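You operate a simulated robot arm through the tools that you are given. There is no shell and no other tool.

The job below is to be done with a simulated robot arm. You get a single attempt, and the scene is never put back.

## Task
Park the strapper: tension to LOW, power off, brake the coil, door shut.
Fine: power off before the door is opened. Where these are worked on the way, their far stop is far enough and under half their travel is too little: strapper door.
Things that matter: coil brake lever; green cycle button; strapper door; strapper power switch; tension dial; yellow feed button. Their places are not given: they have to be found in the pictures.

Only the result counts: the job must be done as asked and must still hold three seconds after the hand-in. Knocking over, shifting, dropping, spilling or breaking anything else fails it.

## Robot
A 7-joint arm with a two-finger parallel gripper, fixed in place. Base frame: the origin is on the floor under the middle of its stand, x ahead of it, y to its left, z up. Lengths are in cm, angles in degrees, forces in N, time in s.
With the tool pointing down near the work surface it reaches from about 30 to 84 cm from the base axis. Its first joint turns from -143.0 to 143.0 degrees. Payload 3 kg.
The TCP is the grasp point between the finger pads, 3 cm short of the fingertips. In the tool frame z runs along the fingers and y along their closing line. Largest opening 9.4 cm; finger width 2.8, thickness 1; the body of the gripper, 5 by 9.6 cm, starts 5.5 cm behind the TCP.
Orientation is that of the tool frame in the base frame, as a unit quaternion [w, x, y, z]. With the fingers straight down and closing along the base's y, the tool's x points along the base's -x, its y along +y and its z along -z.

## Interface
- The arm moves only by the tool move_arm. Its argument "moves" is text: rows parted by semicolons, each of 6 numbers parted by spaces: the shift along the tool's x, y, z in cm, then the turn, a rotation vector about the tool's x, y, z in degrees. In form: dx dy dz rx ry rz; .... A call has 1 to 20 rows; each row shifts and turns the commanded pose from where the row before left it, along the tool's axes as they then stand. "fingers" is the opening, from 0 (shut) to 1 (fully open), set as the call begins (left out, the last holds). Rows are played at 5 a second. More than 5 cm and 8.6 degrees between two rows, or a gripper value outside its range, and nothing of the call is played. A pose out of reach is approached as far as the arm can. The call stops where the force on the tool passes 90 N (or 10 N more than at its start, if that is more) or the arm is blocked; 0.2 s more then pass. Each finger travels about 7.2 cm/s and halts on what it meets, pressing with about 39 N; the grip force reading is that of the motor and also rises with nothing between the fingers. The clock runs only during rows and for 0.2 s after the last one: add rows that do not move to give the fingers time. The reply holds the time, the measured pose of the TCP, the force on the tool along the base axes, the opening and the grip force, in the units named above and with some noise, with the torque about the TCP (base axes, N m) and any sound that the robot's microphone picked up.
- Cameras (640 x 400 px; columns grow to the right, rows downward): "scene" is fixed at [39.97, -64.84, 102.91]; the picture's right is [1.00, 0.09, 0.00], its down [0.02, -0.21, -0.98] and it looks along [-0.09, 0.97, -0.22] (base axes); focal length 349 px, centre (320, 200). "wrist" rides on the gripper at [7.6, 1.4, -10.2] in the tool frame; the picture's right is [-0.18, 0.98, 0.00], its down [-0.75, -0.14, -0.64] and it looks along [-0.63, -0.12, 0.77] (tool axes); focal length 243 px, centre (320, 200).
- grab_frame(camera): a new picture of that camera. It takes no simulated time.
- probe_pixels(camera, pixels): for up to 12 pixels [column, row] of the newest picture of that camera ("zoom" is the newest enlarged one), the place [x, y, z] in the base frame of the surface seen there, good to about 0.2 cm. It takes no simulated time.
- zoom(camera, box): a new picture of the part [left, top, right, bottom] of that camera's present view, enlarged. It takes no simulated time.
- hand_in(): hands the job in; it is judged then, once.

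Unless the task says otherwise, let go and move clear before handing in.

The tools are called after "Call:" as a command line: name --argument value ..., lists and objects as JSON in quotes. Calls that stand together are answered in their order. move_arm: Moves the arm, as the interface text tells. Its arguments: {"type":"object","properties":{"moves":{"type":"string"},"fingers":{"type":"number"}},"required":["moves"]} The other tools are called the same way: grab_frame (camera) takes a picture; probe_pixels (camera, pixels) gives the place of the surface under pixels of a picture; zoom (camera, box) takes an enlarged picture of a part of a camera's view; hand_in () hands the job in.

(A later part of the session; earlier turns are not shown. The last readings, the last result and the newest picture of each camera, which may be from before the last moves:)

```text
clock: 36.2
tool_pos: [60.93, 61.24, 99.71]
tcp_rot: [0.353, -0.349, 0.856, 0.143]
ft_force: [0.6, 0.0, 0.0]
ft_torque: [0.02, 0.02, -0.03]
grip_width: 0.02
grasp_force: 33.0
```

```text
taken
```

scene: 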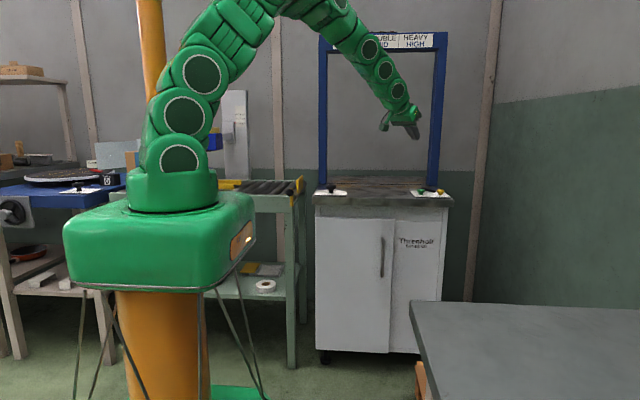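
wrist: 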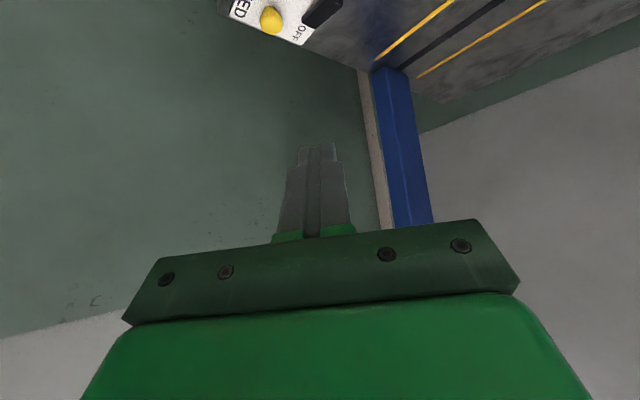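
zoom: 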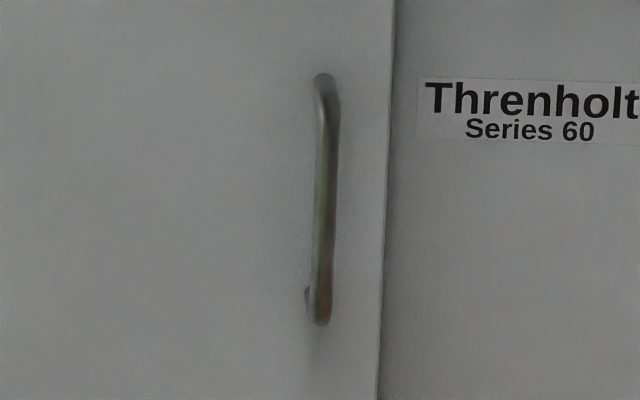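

Call:
probe_pixels --camera "zoom" --pixels '[[323, 78], [328, 120], [326, 180], [323, 240], [320, 290], [321, 318], [312, 200], [336, 200], [300, 200], [350, 200], [386, 200], [410, 250]]'

Call:
probe_pixels --camera "scene" --pixels '[[416, 306], [440, 303], [415, 320], [440, 380], [290, 350], [297, 180], [290, 215], [266, 287], [243, 290], [300, 195], [270, 215], [500, 320]]'

```text
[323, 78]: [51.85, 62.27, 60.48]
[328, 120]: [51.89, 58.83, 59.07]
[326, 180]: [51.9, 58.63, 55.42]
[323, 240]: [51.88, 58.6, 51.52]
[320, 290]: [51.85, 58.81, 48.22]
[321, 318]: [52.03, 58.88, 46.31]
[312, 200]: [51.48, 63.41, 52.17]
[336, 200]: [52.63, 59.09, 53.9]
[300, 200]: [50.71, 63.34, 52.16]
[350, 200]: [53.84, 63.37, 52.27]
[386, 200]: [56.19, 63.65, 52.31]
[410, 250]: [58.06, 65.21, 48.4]
```

```text
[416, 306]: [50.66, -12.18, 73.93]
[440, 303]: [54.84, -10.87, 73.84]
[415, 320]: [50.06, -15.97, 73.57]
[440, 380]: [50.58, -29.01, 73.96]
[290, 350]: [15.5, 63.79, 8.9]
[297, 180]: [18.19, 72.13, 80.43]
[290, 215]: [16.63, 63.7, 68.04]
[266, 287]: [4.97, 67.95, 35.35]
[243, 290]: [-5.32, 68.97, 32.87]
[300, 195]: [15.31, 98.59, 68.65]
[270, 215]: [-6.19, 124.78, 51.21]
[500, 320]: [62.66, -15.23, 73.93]
```

The handle is a vertical bar at (52.0,59.1), z 47–60, 4.3 cm in front of the door. I'll retreat, re-aim the tool to azimuth 65° and go to a pre-grasp point in front of the handle with the fingers partly open.

Call:
move_arm --moves "3.94 -0.12 -1.2 0 0 0; 3.94 -0.12 -1.2 0 0 0; 3.94 -0.12 -1.2 0 0 0; 3.94 -0.12 -1.2 0 0 0; 3.94 -0.12 -1.2 0 0 0; 0 0 0 -4.8 0 -4.8; 0 0 0 -4.8 0 -4.8; 0 0 0 -4.8 0 -4.8; 3 0.24 3.72 0 0 0; 3 0.24 3.72 0 0 0; 3 0.24 3.72 0 0 0; 3 0.24 3.72 0 0 0; 3 0.24 3.72 0 0 0; 3 0.24 3.72 0 0 0; 0 0 0 0 0 0" --fingers 0.4

Call:
grab_frame --camera "wrist"

Call:
grab_frame --camera "scene"

```text
clock: 39.4
tool_pos: [48.46, 51.68, 61.47]
tcp_rot: [0.323, -0.496, 0.78, 0.205]
ft_force: [-0.8, 0.0, 0.2]
ft_torque: [0.0, 0.01, 0.0]
grip_width: 3.78
grasp_force: 0.2
```

```text
taken
```

wrist: 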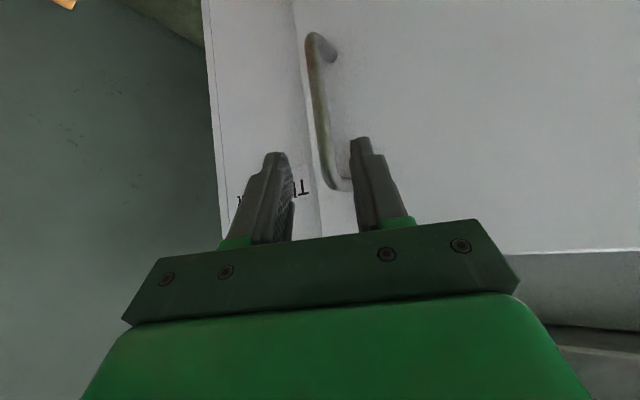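

```text
taken
```

scene: 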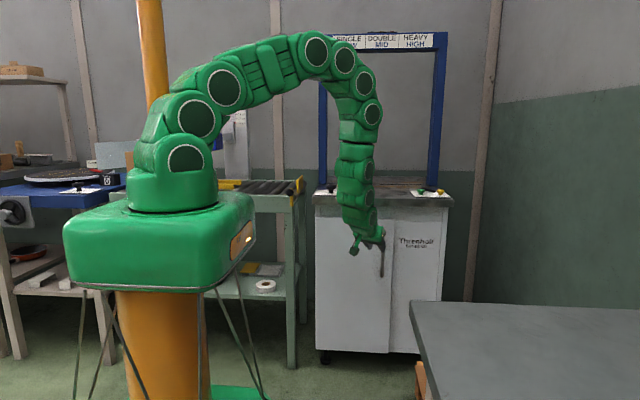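

The handle lies ahead between the fingers' line. I'll probe the bar in the wrist view to refine its position.

Call:
probe_pixels --camera "wrist" --pixels '[[313, 60], [317, 90], [321, 120], [325, 150], [330, 172], [345, 185], [328, 48]]'

```text
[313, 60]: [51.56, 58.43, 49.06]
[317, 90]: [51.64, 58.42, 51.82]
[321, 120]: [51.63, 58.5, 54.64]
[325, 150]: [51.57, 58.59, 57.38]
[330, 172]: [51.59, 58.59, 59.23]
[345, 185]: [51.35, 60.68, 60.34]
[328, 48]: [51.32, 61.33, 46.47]
```

The bar centre is about (51.9,59.0). I'll advance 11.7 cm along the fingers, then close.

Call:
move_arm --moves "0.08 0 3.9 0 0 0; 0.08 0 3.9 0 0 0; 0.08 0 3.9 0 0 0; 0 0 0 0 0 0"

Call:
grab_frame --camera "wrist"

Call:
zoom --camera "scene" --box '[340, 220, 420, 270]'

```text
clock: 40.4
tool_pos: [52.0, 58.87, 53.21]
tcp_rot: [0.323, -0.495, 0.78, 0.205]
ft_force: [0.3, 0.6, -0.6]
ft_torque: [0.02, -0.01, 0.0]
grip_width: 3.77
grasp_force: 0.1
```

```text
taken
```

wrist: 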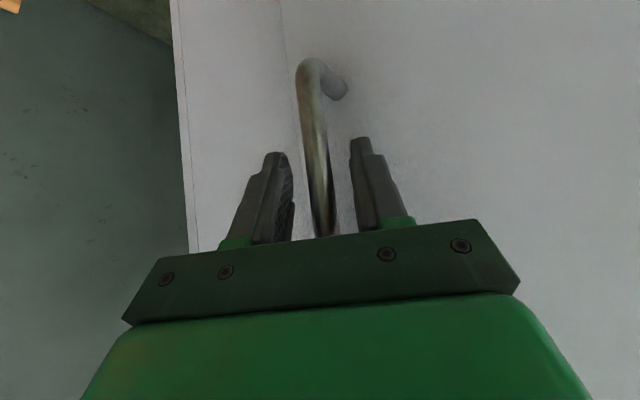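

```text
8.00 times, centred on (380, 245) of scene
```

zoom: 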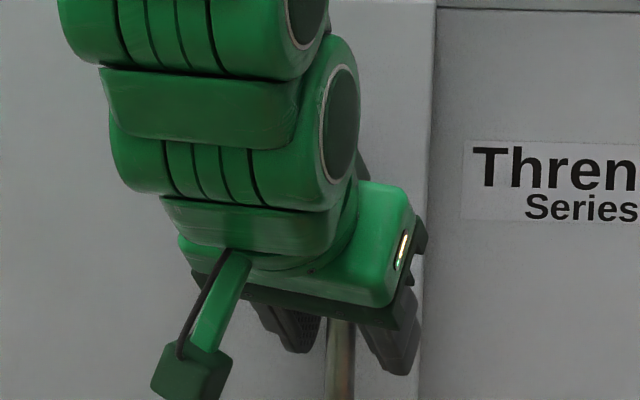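

The bar runs between the two fingers at (320,200). I'll close on it.

Call:
move_arm --moves "0 0 0 0 0 0; 0 0 0 0 0 0; 0 0 0 0 0 0" --fingers 0

```text
clock: 41.2
tool_pos: [51.98, 59.05, 53.2]
tcp_rot: [0.323, -0.496, 0.779, 0.206]
ft_force: [-14.1, 3.6, 3.8]
ft_torque: [0.26, -0.32, 0.02]
grip_width: 1.79
grasp_force: 44.5
```

The handle is gripped. I'll start pulling along the computed hinge arc (hinge near (26.4,64.3)), first 15°.

Call:
move_arm --moves "0.79 -0.23 -0.79 0 0 0; 0.79 -0.2 -0.79 0 0 0; 0.8 -0.14 -0.8 0 0 0; 0.8 -0.09 -0.8 0 0 0; 0.8 -0.04 -0.8 0 0 0; 0.8 0 -0.8 0 0 0; 0 0 0 0 0 0"

Call:
grab_frame --camera "scene"

```text
clock: 42.8
tool_pos: [49.72, 52.39, 53.24]
tcp_rot: [0.323, -0.494, 0.781, 0.204]
ft_force: [1.2, -1.3, -0.3]
ft_torque: [0.79, -0.39, -0.02]
grip_width: 1.83
grasp_force: 44.6
```

```text
taken
```

scene: 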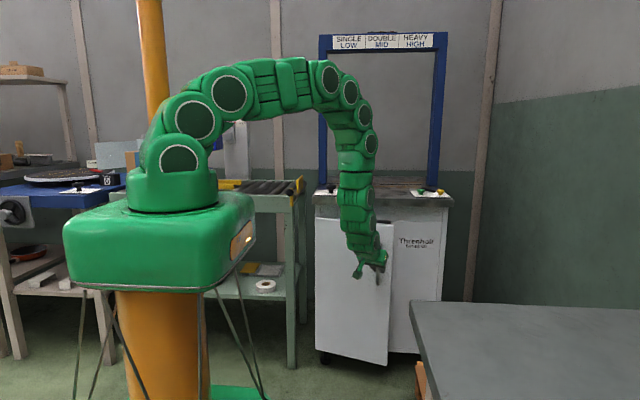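

The door is swinging open with low force. I'll continue the arc to about 55°.

Call:
move_arm --moves "0.8 0.06 -0.8 0 0 0; 0.8 0.1 -0.8 0 0 0; 0.8 0.16 -0.8 0 0 0; 0.79 0.2 -0.79 0 0 0; 0.78 0.26 -0.78 0 0 0; 0.78 0.29 -0.78 0 0 0; 0.76 0.35 -0.76 0 0 0; 0.76 0.39 -0.76 0 0 0; 0.74 0.44 -0.74 0 0 0; 0.73 0.49 -0.73 0 0 0; 0.71 0.53 -0.71 0 0 0; 0.7 0.57 -0.7 0 0 0; 0.67 0.62 -0.67 0 0 0; 0.66 0.66 -0.66 0 0 0; 0.63 0.7 -0.63 0 0 0; 0.62 0.73 -0.62 0 0 0; 0 0 0 0 0 0"

Call:
grab_frame --camera "scene"

Call:
grab_frame --camera "wrist"

```text
clock: 46.4
tool_pos: [36.78, 40.27, 53.11]
tcp_rot: [0.323, -0.494, 0.781, 0.204]
ft_force: [23.0, -51.9, 4.2]
ft_torque: [1.35, 0.23, -0.03]
grip_width: 1.82
grasp_force: 44.7
```

```text
taken
```

scene: 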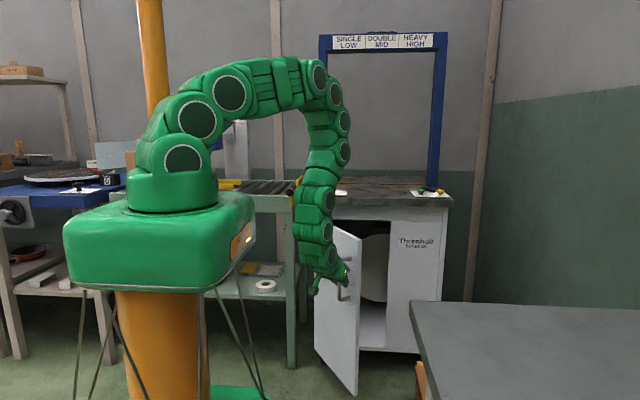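

```text
taken
```

wrist: 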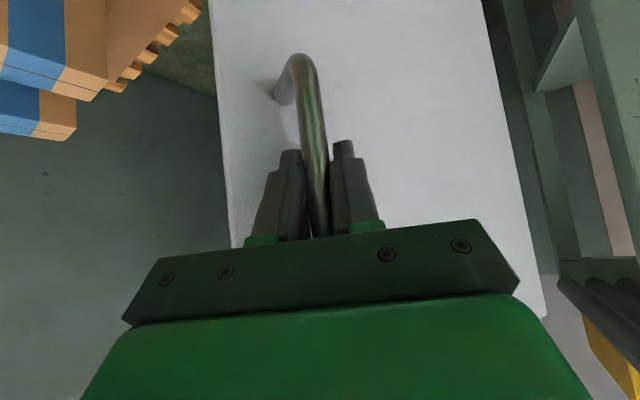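

The door is about 55° open and inside a coil disc appears at (375,265). I'll zoom before releasing to look for the brake lever.

Call:
zoom --camera "scene" --box '[340, 210, 420, 360]'

Call:
move_arm --moves "0 0 0 0 0 0; 0 0 0 0 0 0" --fingers 0.4

Call:
grab_frame --camera "scene"

```text
2.67 times, centred on (380, 285) of scene
```

zoom: 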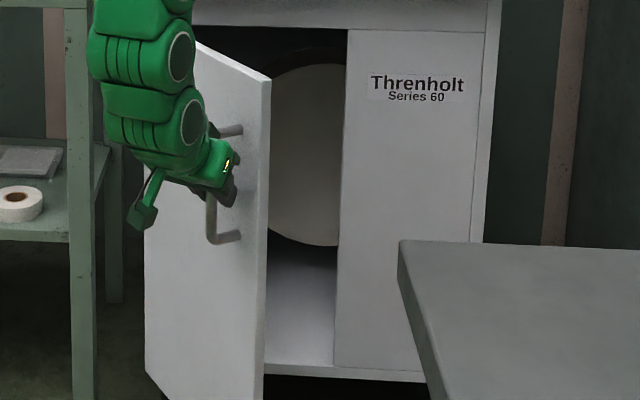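

```text
clock: 47.0
tool_pos: [36.68, 40.49, 53.2]
tcp_rot: [0.324, -0.495, 0.78, 0.206]
ft_force: [-0.4, 0.5, -0.1]
ft_torque: [0.01, -0.01, 0.01]
grip_width: 3.77
grasp_force: 0.0
```

```text
taken
```

scene: 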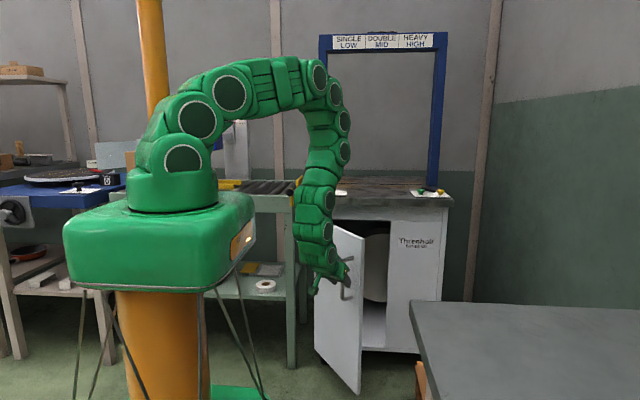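

The fingers are off the bar. I'll back away from the handle and move to the right to look into the cabinet.

Call:
move_arm --moves "0 0 -4 0 0 0; 0 0 -4 0 0 0; 0 0 -4 0 0 0; -1.02 -4.29 1.02 0 0 0; -1.02 -4.29 1.02 0 0 0; -1.02 -4.29 1.02 0 0 0; -1.02 -4.29 1.02 0 0 0; 0 0 0 -5 0 -5; 0 0 0 -5 0 -5; 0 0 0 -5 0 -5"

Call:
grab_frame --camera "wrist"

Call:
grab_frame --camera "scene"

```text
clock: 49.2
tool_pos: [53.31, 35.06, 56.69]
tcp_rot: [0.28, -0.631, 0.675, 0.261]
ft_force: [-0.3, 0.0, -0.2]
ft_torque: [-0.02, 0.02, 0.02]
grip_width: 3.75
grasp_force: 0.0
out of reach, approached as far as the arm can: row 2, 3
```

```text
taken
```

wrist: 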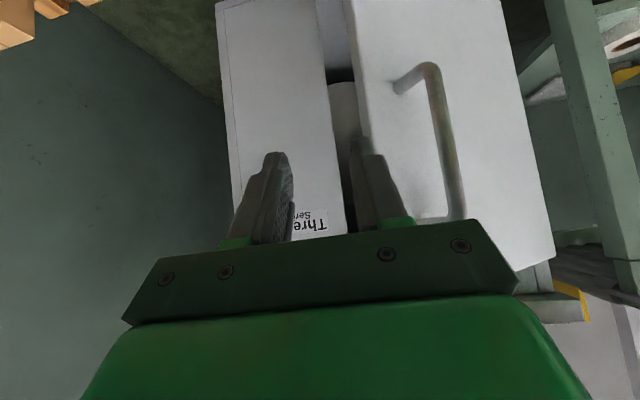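

```text
taken
```

scene: 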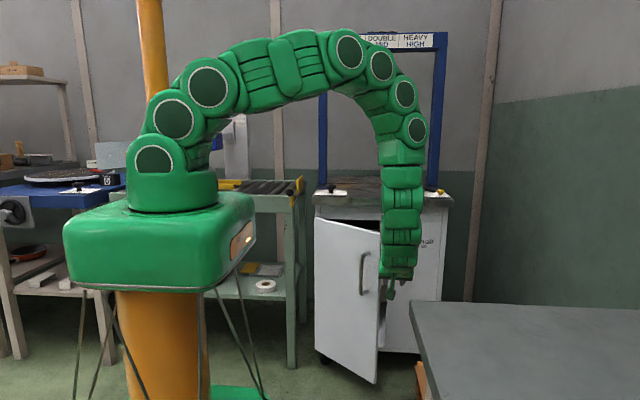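

The door now looks less open (edge at column 380). I need to tell whether it self-closes or was dragged, so I'll wait a second and look again.

Call:
move_arm --moves "0 0 0 0 0 0; 0 0 0 0 0 0; 0 0 0 0 0 0; 0 0 0 0 0 0; 0 0 0 0 0 0"

Call:
grab_frame --camera "scene"

Call:
grab_frame --camera "wrist"

```text
clock: 50.4
tool_pos: [53.3, 34.98, 56.64]
tcp_rot: [0.28, -0.63, 0.675, 0.262]
ft_force: [0.8, -0.3, -0.1]
ft_torque: [0.0, -0.01, -0.04]
grip_width: 3.75
grasp_force: 0.0
```

```text
taken
```

scene: 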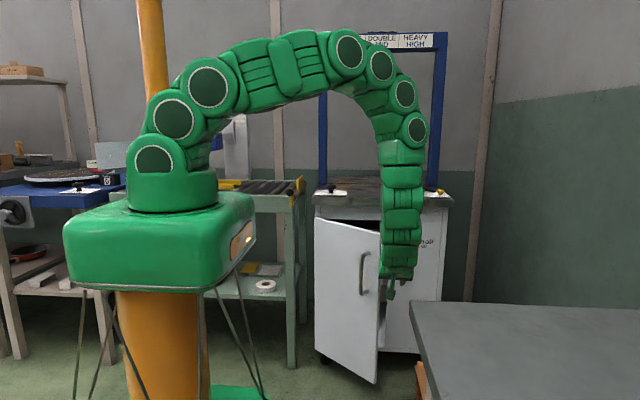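

```text
taken
```

wrist: 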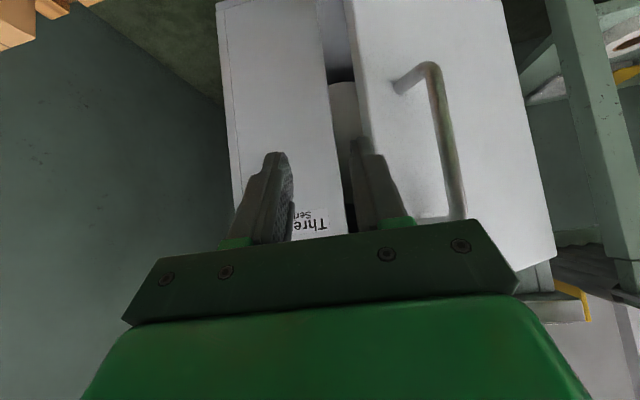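

The door is stationary, so the fingers just dragged it. I'll measure its present angle.

Call:
probe_pixels --camera "scene" --pixels '[[379, 240], [376, 380], [320, 230], [320, 300], [361, 270], [374, 300], [345, 300]]'

Call:
zoom --camera "scene" --box '[305, 205, 425, 280]'

```text
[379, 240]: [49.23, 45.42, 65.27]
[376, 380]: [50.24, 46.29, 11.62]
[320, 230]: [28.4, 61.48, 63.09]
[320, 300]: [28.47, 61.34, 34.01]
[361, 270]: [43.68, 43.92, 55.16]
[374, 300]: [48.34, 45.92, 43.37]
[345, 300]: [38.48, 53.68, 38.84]
```

```text
5.33 times, centred on (365, 242) of scene
```

zoom: 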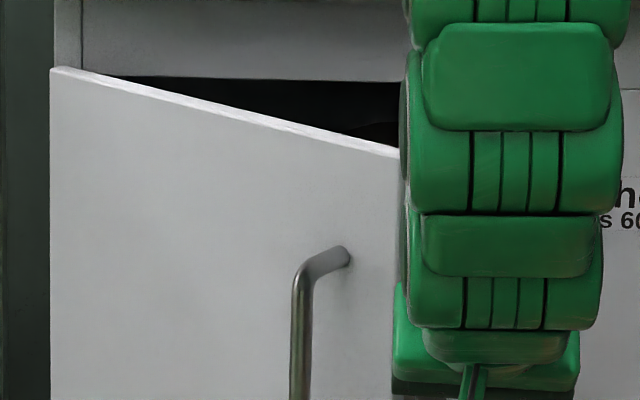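

The door is at about 38° and stays put. I'll close the fingers, bring the tool upright and move it above the gap between door edge and cabinet, with the camera looking into the cabinet.

Call:
move_arm --moves "-3.06 0 -3.06 0 0 0; -3.06 0 -3.06 0 0 0; -3.06 0 -3.06 0 0 0; 0 0 0 0 7.5 0; 0 0 0 0 7.5 0; 0 0 0 0 7.5 0; 0 0 0 0 7.5 0; 0 0 0 0 7.5 0; 0 0 0 0 7.5 0; 0 0 0 0 0 0" --fingers 0

Call:
grab_frame --camera "wrist"

Call:
grab_frame --camera "scene"

```text
clock: 52.6
tool_pos: [53.14, 34.99, 69.66]
tcp_rot: [-0.001, -0.682, 0.731, 0.0]
ft_force: [0.3, 0.1, 0.0]
ft_torque: [0.03, -0.01, -0.02]
grip_width: 0.01
grasp_force: 32.2
```

```text
taken
```

wrist: 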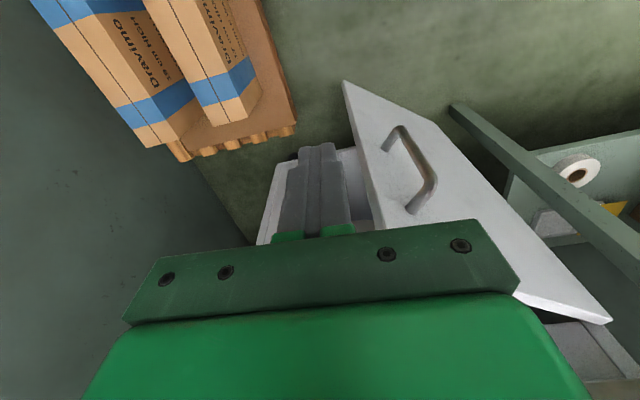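

```text
taken
```

scene: 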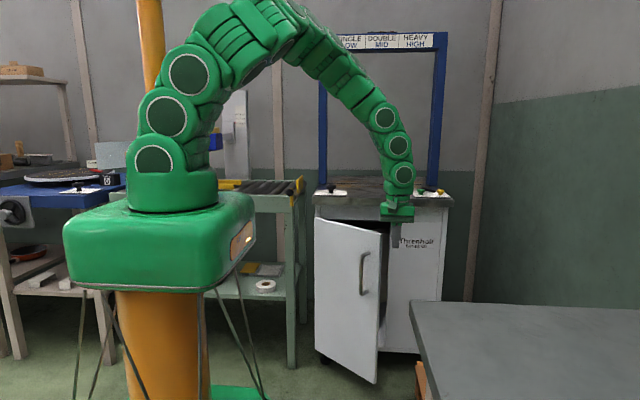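

Now move over the gap at about (55,53) and lower to z≈63.7 beside the inner face of the door.

Call:
move_arm --moves "-4.52 -0.13 0 0 0 0; -4.52 -0.13 0 0 0 0; -4.52 -0.13 0 0 0 0; -4.52 -0.13 0 0 0 0; 0 0 3 0 0 0; 0 0 3 0 0 0; 0 0 0 0 0 0"

Call:
grab_frame --camera "wrist"

Call:
grab_frame --camera "scene"

```text
clock: 54.2
tool_pos: [53.95, 53.37, 66.63]
tcp_rot: [0.0, -0.682, 0.732, 0.001]
ft_force: [-0.9, -1.0, 0.1]
ft_torque: [0.07, 0.04, -0.01]
grip_width: 0.0
grasp_force: 32.9
out of reach, approached as far as the arm can: row 5, 6
```

```text
taken
```

wrist: 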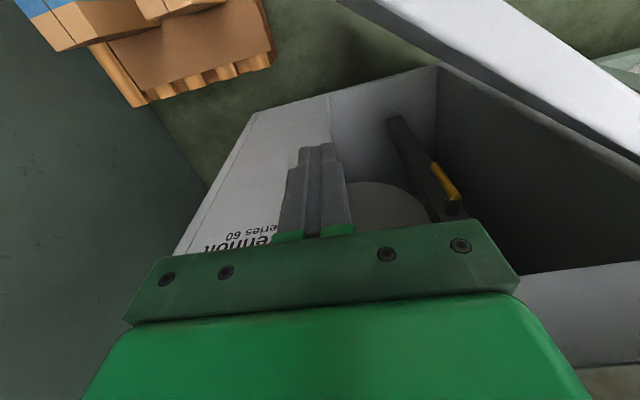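

```text
taken
```

scene: 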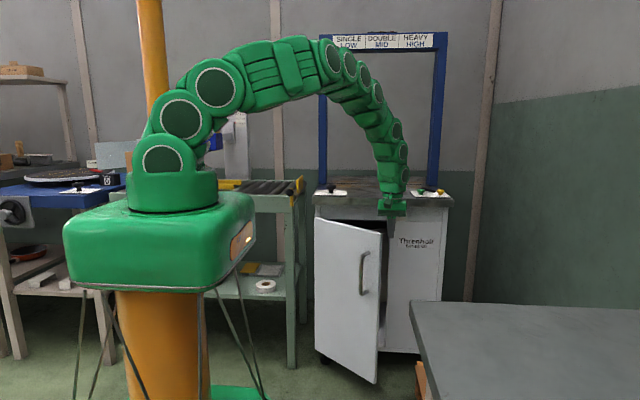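

Inside the cabinet a lever with a yellow grip shows at (445,180). I'll zoom in and probe.

Call:
zoom --camera "wrist" --box '[330, 80, 530, 230]'

Call:
probe_pixels --camera "wrist" --pixels '[[392, 120], [405, 140], [420, 165], [438, 165], [448, 182], [455, 197], [456, 210], [435, 200], [385, 205], [437, 68], [340, 130], [500, 150]]'

```text
2.67 times, centred on (430, 155) of wrist
```

zoom: 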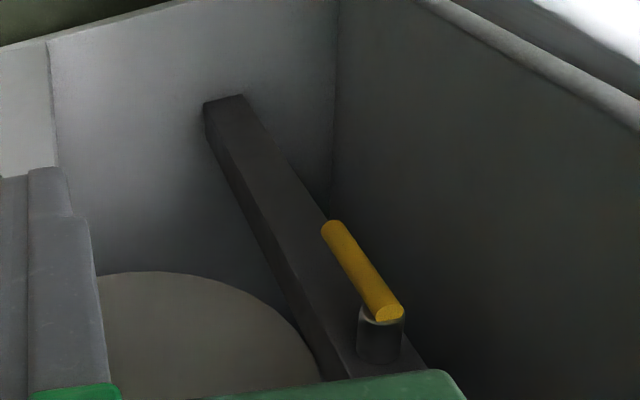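

```text
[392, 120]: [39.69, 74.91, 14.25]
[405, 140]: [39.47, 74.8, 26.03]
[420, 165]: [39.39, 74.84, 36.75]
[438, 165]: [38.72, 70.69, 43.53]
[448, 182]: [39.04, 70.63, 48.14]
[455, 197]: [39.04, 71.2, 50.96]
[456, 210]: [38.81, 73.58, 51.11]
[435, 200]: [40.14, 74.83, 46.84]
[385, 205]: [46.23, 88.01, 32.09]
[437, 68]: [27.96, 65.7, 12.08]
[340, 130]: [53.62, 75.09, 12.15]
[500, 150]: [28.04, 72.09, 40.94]
```

The brake lever is a yellow rod hanging from a hub near (38.8,72,51) on a post inside. First I'll push the door further open with the closed fingers on its inner face.

Call:
move_arm --moves "0.69 2.94 0 0 0 0; 0.69 2.94 0 0 0 0; 1.3 1.41 0 0 0 0; 1.9 1.27 0.3 0 0 0; 1.9 1.27 0.3 0 0 0; 1.56 1.55 0.3 0 0 0; 1.56 1.55 0.3 0 0 0; 0 0 0 0 0 0"

Call:
grab_frame --camera "wrist"

Call:
grab_frame --camera "scene"

```text
clock: 56.0
tool_pos: [40.28, 44.64, 65.35]
tcp_rot: [0.0, -0.682, 0.732, 0.0]
ft_force: [-0.4, -0.4, -0.1]
ft_torque: [-0.03, -0.02, -0.02]
grip_width: 0.01
grasp_force: 32.9
```

```text
taken
```

wrist: 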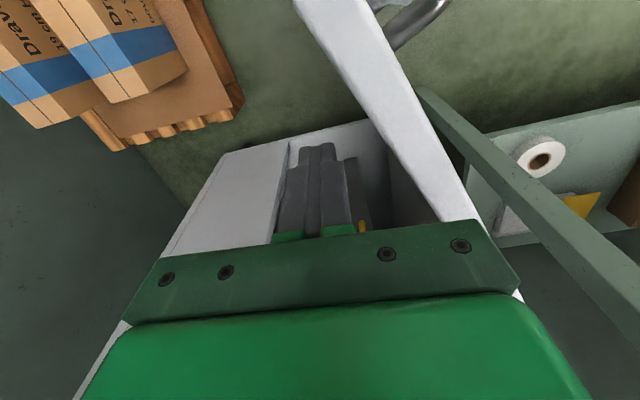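

```text
taken
```

scene: 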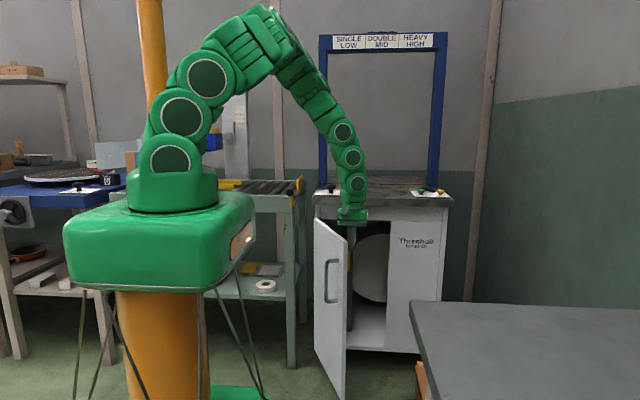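

The door is now about 65° open. Continue the push to about 90–95°.

Call:
move_arm --moves "1.23 1.77 0.3 0 0 0; 1.23 1.77 0.3 0 0 0; 0.84 2 0 0 0 0; 0.84 2 0 0 0 0; 0.55 2.17 0 0 0 0; 0.55 2.17 0 0 0 0; 0 0 0 0 0 0"

Call:
grab_frame --camera "wrist"

Call:
grab_frame --camera "scene"

```text
clock: 57.6
tool_pos: [28.08, 40.27, 64.7]
tcp_rot: [0.0, -0.681, 0.732, -0.001]
ft_force: [-0.6, 0.1, 0.6]
ft_torque: [0.0, -0.03, -0.01]
grip_width: 0.01
grasp_force: 32.7
```

```text
taken
```

wrist: 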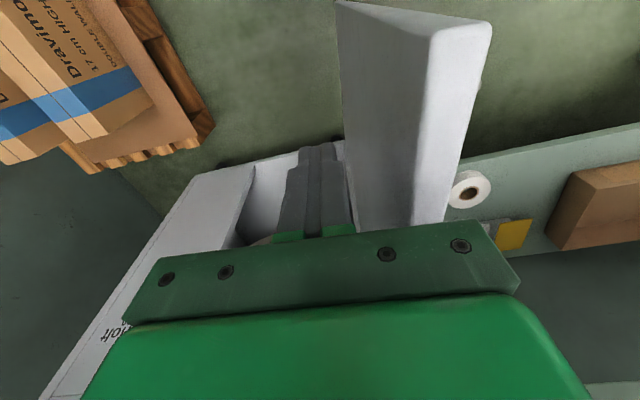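

```text
taken
```

scene: 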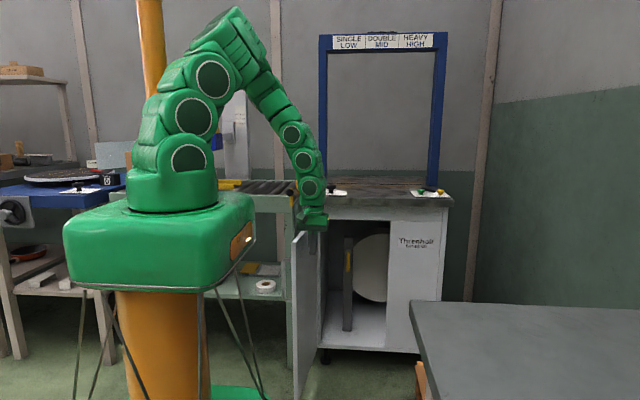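

The door is now at about 90° and the post with the yellow lever shows at (347,262) in the scene view. I'll zoom there.

Call:
zoom --camera "scene" --box '[310, 215, 400, 345]'

Call:
zoom --camera "scene" --box '[325, 225, 375, 290]'

```text
3.08 times, centred on (355, 280) of scene
```

zoom: 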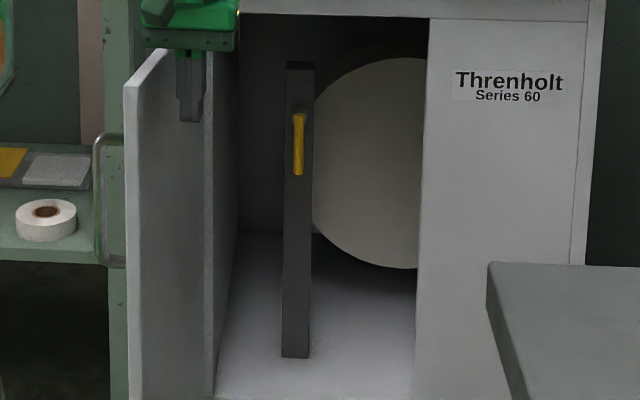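

```text
6.15 times, centred on (350, 258) of scene
```

zoom: 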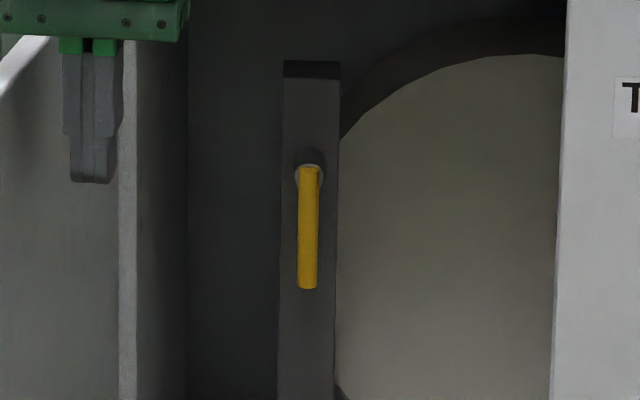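

Call:
probe_pixels --camera "zoom" --pixels '[[308, 160], [308, 175], [308, 230], [307, 285], [288, 230], [333, 230], [312, 75], [300, 163], [322, 175], [310, 340], [400, 200], [240, 200]]'

```text
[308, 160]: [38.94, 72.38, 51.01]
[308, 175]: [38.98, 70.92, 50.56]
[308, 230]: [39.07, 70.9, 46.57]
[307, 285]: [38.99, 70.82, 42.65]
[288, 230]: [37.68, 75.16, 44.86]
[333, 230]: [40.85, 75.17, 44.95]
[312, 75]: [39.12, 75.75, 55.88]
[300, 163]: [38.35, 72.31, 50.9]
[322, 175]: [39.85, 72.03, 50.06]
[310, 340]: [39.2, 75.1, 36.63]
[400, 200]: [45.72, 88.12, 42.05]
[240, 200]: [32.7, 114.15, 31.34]
```

The lever rod hangs at x≈39, y≈71, z 42.5–51, pivoting on a hub at z≈50. I'll move the arm away from the door and bring the camera in front of the cabinet opening to look for brake markings.

Call:
move_arm --moves "-1.17 -3.4 0 0 0 0; -1.17 -3.4 0 0 0 0; -1.17 -3.4 0 0 0 0; -1.17 -3.4 0 0 0 0; 0 0 0 0 -7.5 0; 0 0 0 0 -7.5 0; 0 0 0 0 -7.5 0; 0 0 0 0 -7.5 0; 0 0 0 0 -7.5 0; 0 0 0 0 -7.5 0; 2.47 0 2.47 0 0 0; 2.47 0 2.47 0 0 0; 2.47 0 2.47 0 0 0; 0 0 0 0 0 0"

Call:
grab_frame --camera "wrist"

Call:
grab_frame --camera "scene"

```text
clock: 60.6
tool_pos: [41.97, 43.91, 54.17]
tcp_rot: [0.28, -0.63, 0.676, 0.26]
ft_force: [0.4, 0.5, -0.3]
ft_torque: [0.0, 0.02, 0.02]
grip_width: 0.01
grasp_force: 32.8
```

```text
taken
```

wrist: 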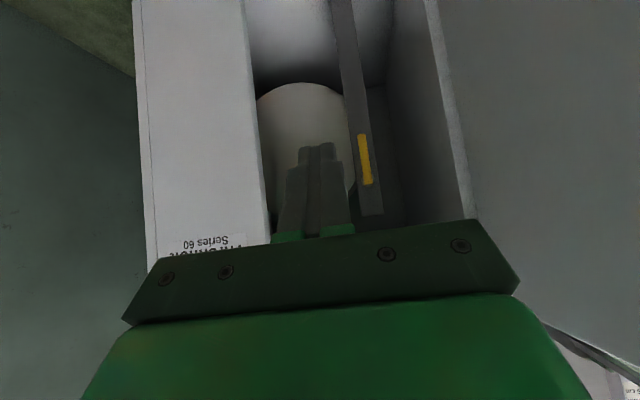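

```text
taken
```

scene: 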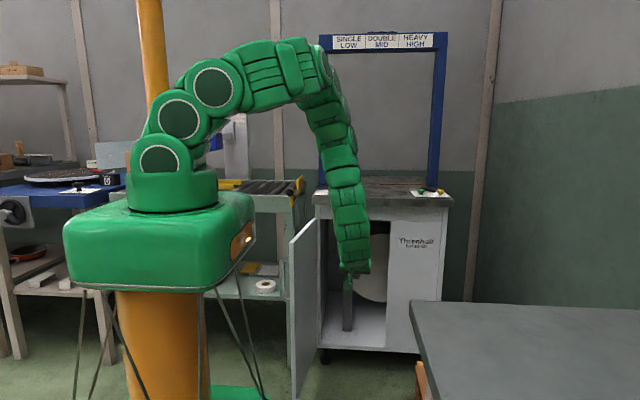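

Call:
zoom --camera "wrist" --box '[310, 100, 430, 225]'

Call:
zoom --camera "wrist" --box '[430, 0, 640, 240]'

Call:
probe_pixels --camera "wrist" --pixels '[[363, 136], [365, 158], [368, 182], [354, 158], [377, 200], [300, 90], [300, 130], [430, 100], [470, 200], [344, 40], [264, 150]]'

```text
3.20 times, centred on (370, 162) of wrist
```

zoom: 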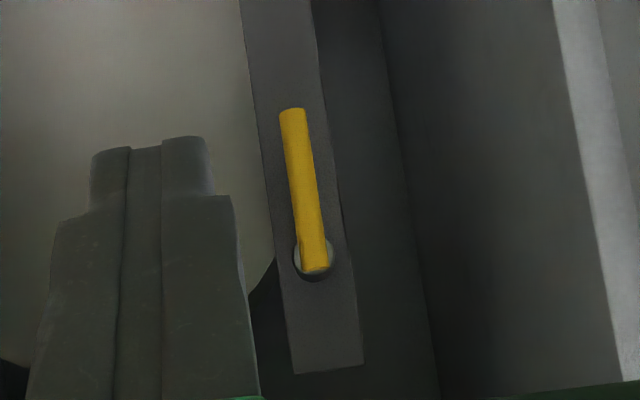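

```text
1.67 times, centred on (535, 120) of wrist
```

zoom: 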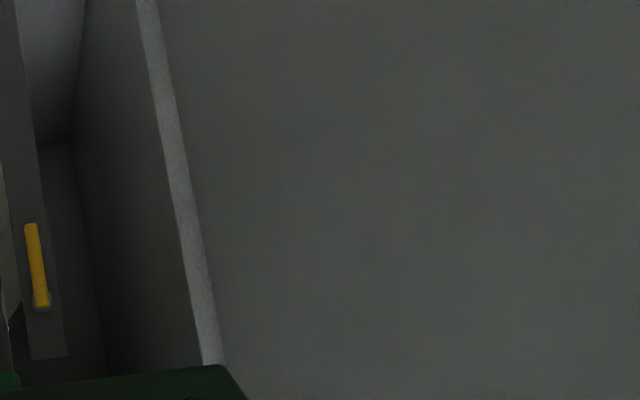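

```text
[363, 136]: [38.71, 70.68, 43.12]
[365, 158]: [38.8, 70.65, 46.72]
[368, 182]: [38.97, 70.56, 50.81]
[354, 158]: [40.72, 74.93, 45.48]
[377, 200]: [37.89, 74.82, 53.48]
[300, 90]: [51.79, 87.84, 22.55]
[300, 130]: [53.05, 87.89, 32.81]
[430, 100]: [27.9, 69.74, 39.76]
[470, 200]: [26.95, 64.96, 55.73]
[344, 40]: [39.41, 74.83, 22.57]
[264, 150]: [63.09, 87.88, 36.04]
```

No marking is visible near the lever, so its free direction must be found by gentle pushing. I'll tilt the tool nearer horizontal and go to a pre-point in front of the lever's left side.

Call:
move_arm --moves "0 0 0 0 -8.3 0; 0 0 0 0 -8.3 0; 0 0 0 0 -8.4 0; 0 0 0 -3.57 0 -1.3; 0.32 1.38 4.4 0 0 0; 0.32 1.38 4.4 0 0 0; 0.32 1.38 4.4 0 0 0; 0.32 1.38 4.4 0 0 0; 0 0 0 0 0 0"

Call:
grab_frame --camera "wrist"

Call:
grab_frame --camera "scene"

```text
clock: 62.6
tool_pos: [36.41, 60.01, 47.02]
tcp_rot: [0.407, -0.578, 0.58, 0.405]
ft_force: [0.2, -0.4, -0.3]
ft_torque: [-0.01, -0.01, 0.03]
grip_width: 0.0
grasp_force: 32.4
```

```text
taken
```

wrist: 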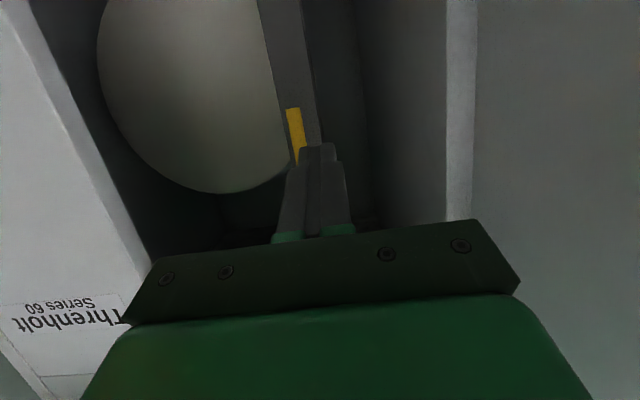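

```text
taken
```

scene: 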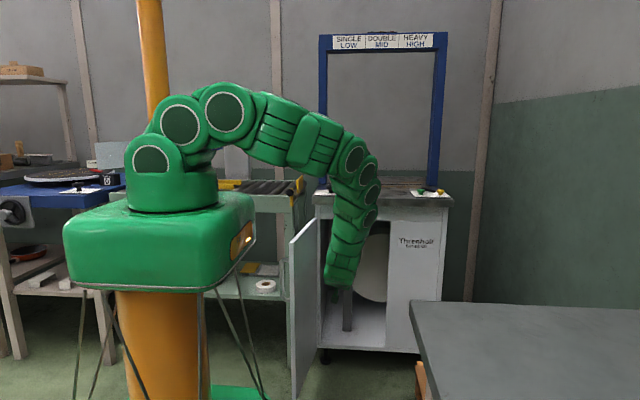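

The rod is seen at (295,130), ahead-right of the fingers. I'll move in along its left side, tips stopping short of the post.

Call:
move_arm --moves "-0.57 0 3.52 0 0 0; -0.57 0 3.52 0 0 0; -0.57 0 3.52 0 0 0; 0 0 0 0 0 0"

Call:
grab_frame --camera "wrist"

Call:
grab_frame --camera "scene"

```text
clock: 63.6
tool_pos: [36.53, 70.52, 45.14]
tcp_rot: [0.408, -0.577, 0.582, 0.403]
ft_force: [-0.2, -1.0, -0.4]
ft_torque: [0.01, 0.03, 0.0]
grip_width: 0.0
grasp_force: 33.0
```

```text
taken
```

wrist: 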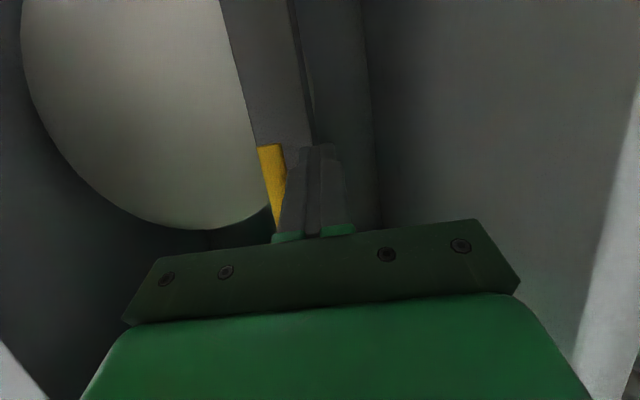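

```text
taken
```

scene: 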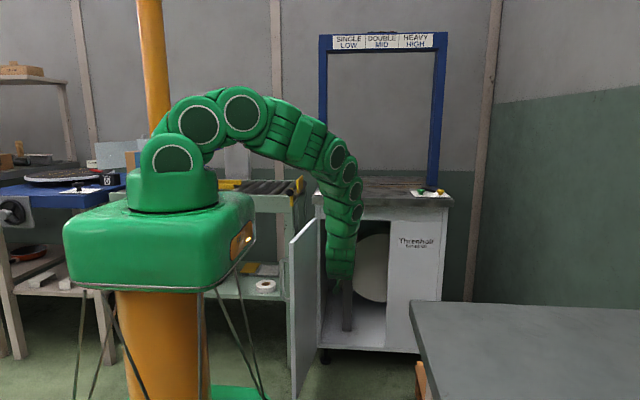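

The fingers are just left of the rod. I'll push gently toward +x (toward the coil) and watch the force.

Call:
move_arm --moves "0 -0.5 0 0 0 0; 0 -0.5 0 0 0 0; 0 -0.4 0 0 0 0; 0 -0.4 0 0 0 0; 0 0 0 0 0 0"

Call:
grab_frame --camera "wrist"

```text
clock: 64.8
tool_pos: [38.4, 70.6, 44.98]
tcp_rot: [0.407, -0.578, 0.581, 0.405]
ft_force: [0.5, -0.4, -0.5]
ft_torque: [0.0, 0.0, -0.01]
grip_width: 0.0
grasp_force: 32.5
```

```text
taken
```

wrist: 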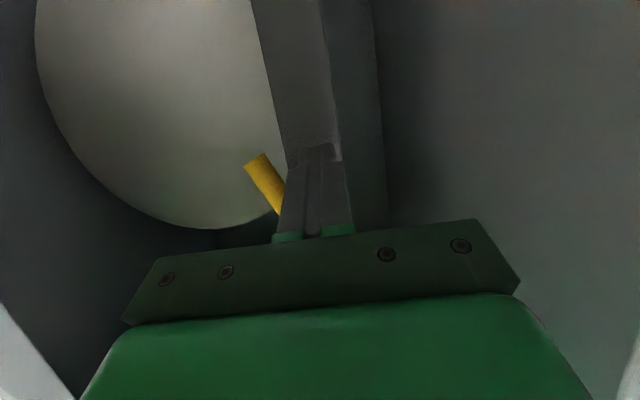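

The lever swings freely toward the coil (rod tip now at (258,165)). I'll keep pushing along its arc.

Call:
move_arm --moves "0.33 -0.65 0.12 0 0 0; 0.33 -0.65 0.12 0 0 0; -0.05 -0.75 -0.02 0 0 0; -0.05 -0.75 -0.02 0 0 0; -0.28 -0.7 -0.1 0 0 0; -0.28 -0.7 -0.1 0 0 0; 0 0 0 0 0 0"

Call:
grab_frame --camera "wrist"

Call:
zoom --camera "scene" --box '[310, 215, 400, 345]'

```text
clock: 66.4
tool_pos: [42.6, 70.63, 45.01]
tcp_rot: [0.407, -0.578, 0.581, 0.404]
ft_force: [0.6, 0.8, -0.5]
ft_torque: [-0.02, 0.0, 0.0]
grip_width: 0.0
grasp_force: 32.9
```

```text
taken
```

wrist: 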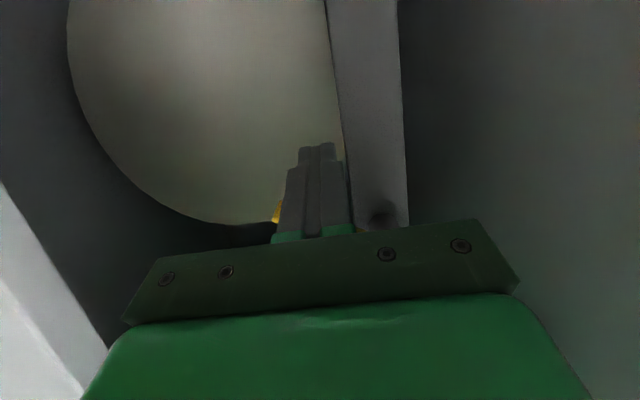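

```text
3.08 times, centred on (355, 280) of scene
```

zoom: 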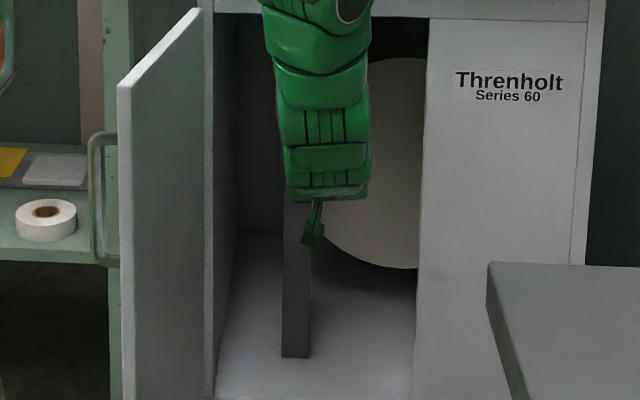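

The lever is past 55° with no resistance. I'll continue the arc upward toward horizontal.

Call:
move_arm --moves "-0.56 -0.65 -0.2 0 0 0; -0.56 -0.65 -0.2 0 0 0; -0.94 -0.6 -0.34 0 0 0; -0.56 -0.25 -0.2 0 0 0; -0.56 -0.25 -0.2 0 0 0; 0 0 0 0 0 0"

Call:
grab_frame --camera "wrist"

```text
clock: 67.8
tool_pos: [44.43, 69.87, 47.4]
tcp_rot: [0.399, -0.58, 0.585, 0.403]
ft_force: [-4.5, -11.1, -16.0]
ft_torque: [-0.11, -0.1, -0.22]
grip_width: 0.01
grasp_force: 32.9
stopped in row 6: the force on the tool passed its limit at 92 N (the readings are from after the stop); the commanded pose is now the measured one
```

```text
taken
```

wrist: 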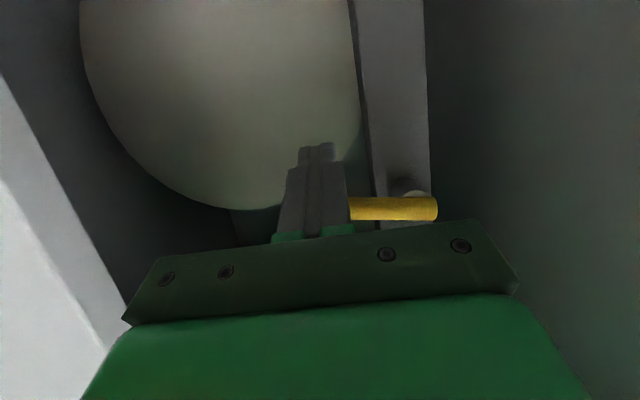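

The push ended at a firm stop with the rod horizontal (yellow at (350–437,208)). I'll drop slightly off the rod and back straight out to check.

Call:
move_arm --moves "0.47 0 0.17 0 0 0; 0.94 0 0.34 0 0 0; 1.37 0 -3.76 0 0 0; 1.37 0 -3.76 0 0 0; 1.37 0 -3.76 0 0 0; 1.37 0 -3.76 0 0 0; 0 0 0 0 0 0"

Call:
grab_frame --camera "wrist"

Call:
zoom --camera "scene" --box '[310, 215, 400, 345]'

```text
clock: 69.4
tool_pos: [44.53, 54.14, 46.41]
tcp_rot: [0.4, -0.58, 0.584, 0.403]
ft_force: [0.1, -0.1, 0.4]
ft_torque: [0.05, 0.03, 0.01]
grip_width: 0.0
grasp_force: 32.8
```

```text
taken
```

wrist: 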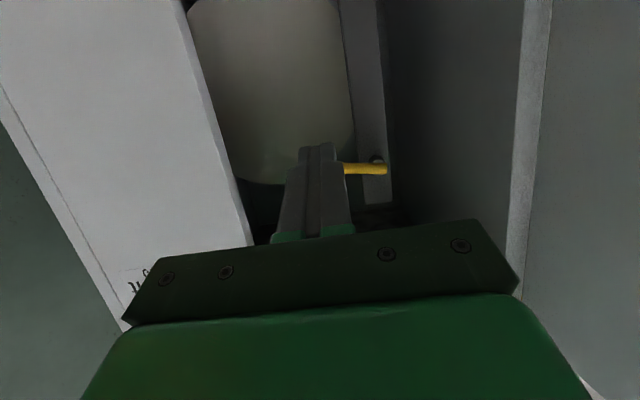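

```text
3.08 times, centred on (355, 280) of scene
```

zoom: 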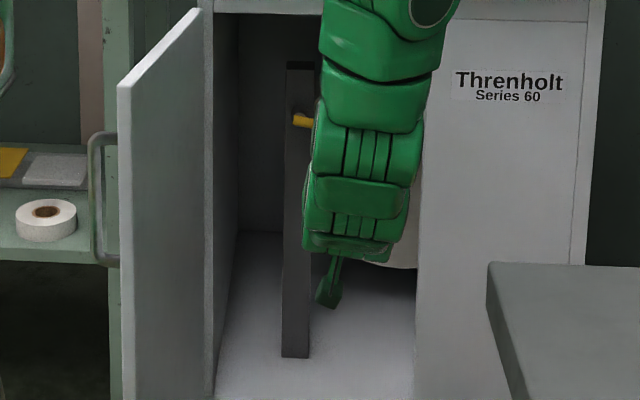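

Call:
move_arm --moves "1.37 -1 -3.76 0 0 0; 1.37 -2 -3.76 0 0 0; 1.37 -3 -3.76 0 0 0; 0 -4 0 0 0 0; 0 -4 0 0 0 0; 0 0 0 0 0 0"

Call:
grab_frame --camera "wrist"

Call:
grab_frame --camera "scene"

Call:
zoom --camera "scene" --box '[310, 215, 400, 345]'

```text
clock: 70.8
tool_pos: [58.34, 41.98, 46.48]
tcp_rot: [0.4, -0.58, 0.585, 0.403]
ft_force: [0.4, -0.5, 0.1]
ft_torque: [-0.01, 0.01, -0.01]
grip_width: 0.02
grasp_force: 32.4
```

```text
taken
```

wrist: 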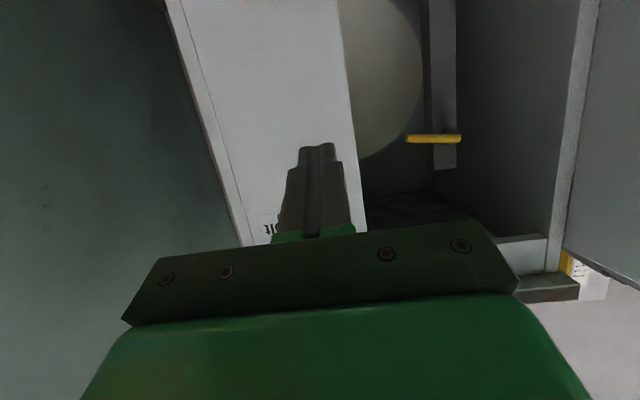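

```text
taken
```

scene: 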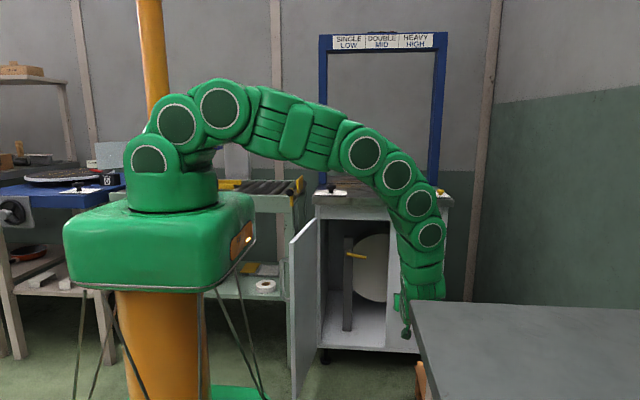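

```text
3.08 times, centred on (355, 280) of scene
```

zoom: 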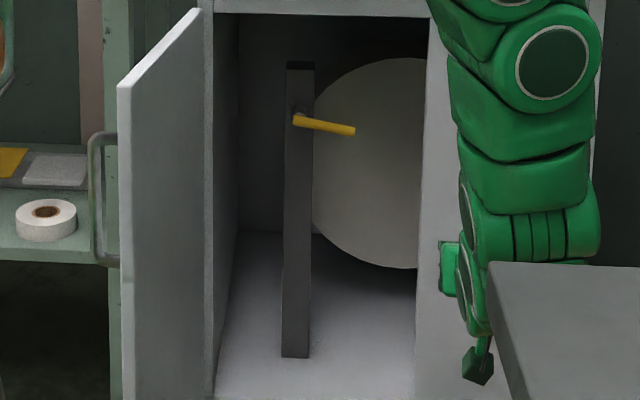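

Call:
probe_pixels --camera "zoom" --pixels '[[297, 118], [310, 122], [330, 126], [350, 131], [300, 112], [353, 128]]'

Call:
zoom --camera "wrist" --box '[380, 80, 500, 190]'

```text
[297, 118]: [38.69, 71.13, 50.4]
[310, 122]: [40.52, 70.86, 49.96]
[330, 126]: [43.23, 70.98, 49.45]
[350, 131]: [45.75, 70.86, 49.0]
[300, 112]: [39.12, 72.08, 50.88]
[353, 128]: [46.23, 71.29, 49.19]
```

```text
3.64 times, centred on (440, 135) of wrist
```

zoom: 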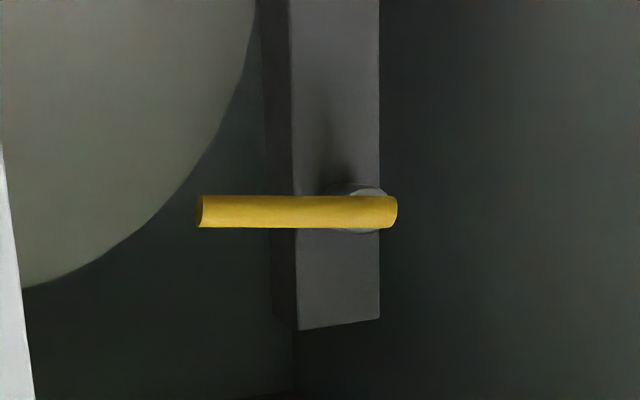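

The lever now rests at about 79–80° toward the coil, where it met its hard stop. Next I'll raise the arm, bring the tool upright and cross above the open door to its outer side for closing.

Call:
move_arm --moves "-3.93 0 -1.5 0 0 0; -3.93 0 -1.5 0 0 0; -3.93 0 -1.5 0 0 0; -3.93 0 -1.5 0 0 0; -3.93 0 -1.5 0 0 0; -3.93 0 -1.5 0 0 0; -3.93 0 -1.5 0 0 0; 0 0 0 0 7.68 0; 0 0 0 0 7.68 0; 0 0 0 0 7.68 0; 0 0 0 0 7.68 0; 0 0 0 0 7.68 0; 0 0 0 0 7.68 0; 0 0 0 0 7.68 0; 0 0 0 0 7.68 0; 0 0 0 0 7.66 0; 0 0 0 0 0 0"

Call:
grab_frame --camera "wrist"

Call:
grab_frame --camera "scene"

```text
clock: 74.4
tool_pos: [58.69, 42.02, 75.89]
tcp_rot: [-0.002, -0.706, 0.708, 0.003]
ft_force: [0.3, 0.1, 0.2]
ft_torque: [-0.02, -0.02, -0.02]
grip_width: 0.0
grasp_force: 32.6
```

```text
taken
```

wrist: 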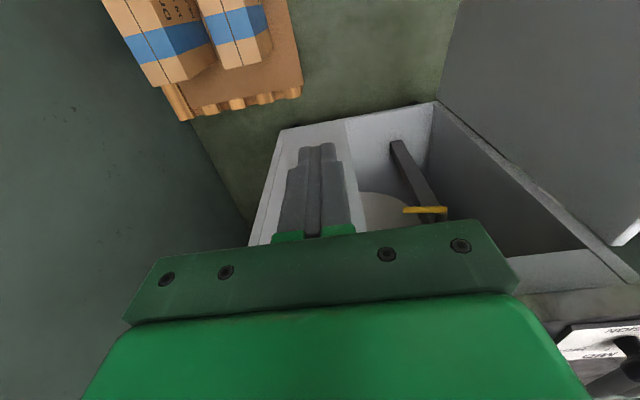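

```text
taken
```

scene: 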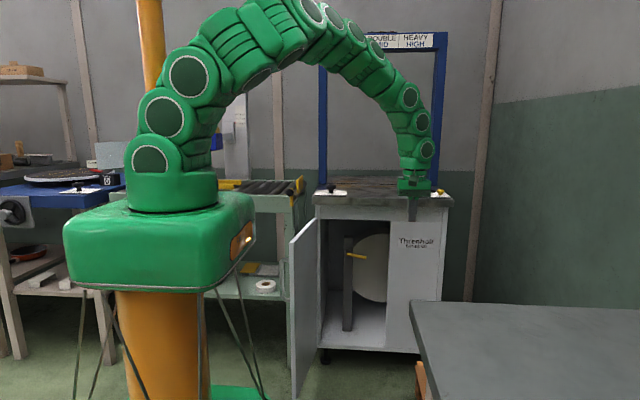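

The tool is upright. I'll probe the door's present angle, then cross over it.

Call:
probe_pixels --camera "scene" --pixels '[[300, 250], [312, 240], [300, 340], [312, 300], [291, 260], [291, 340], [293, 241], [314, 219], [287, 270]]'

Call:
zoom --camera "scene" --box '[270, 200, 350, 300]'

```text
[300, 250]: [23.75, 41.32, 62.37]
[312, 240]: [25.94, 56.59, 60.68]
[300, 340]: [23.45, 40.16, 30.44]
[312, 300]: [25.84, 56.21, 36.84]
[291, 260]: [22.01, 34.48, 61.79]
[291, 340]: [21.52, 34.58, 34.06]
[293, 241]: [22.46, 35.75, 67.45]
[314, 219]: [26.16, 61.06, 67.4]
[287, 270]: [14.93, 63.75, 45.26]
```

```text
4.00 times, centred on (310, 250) of scene
```

zoom: 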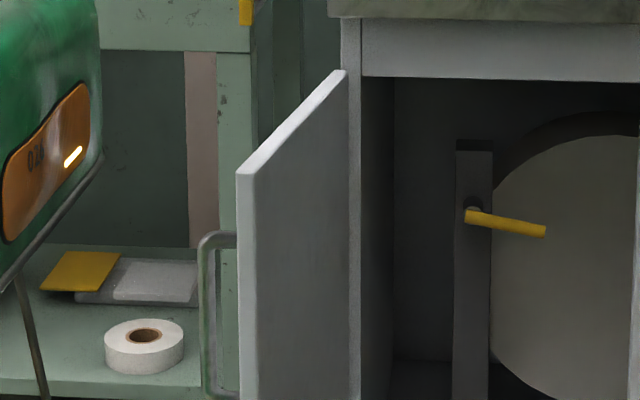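

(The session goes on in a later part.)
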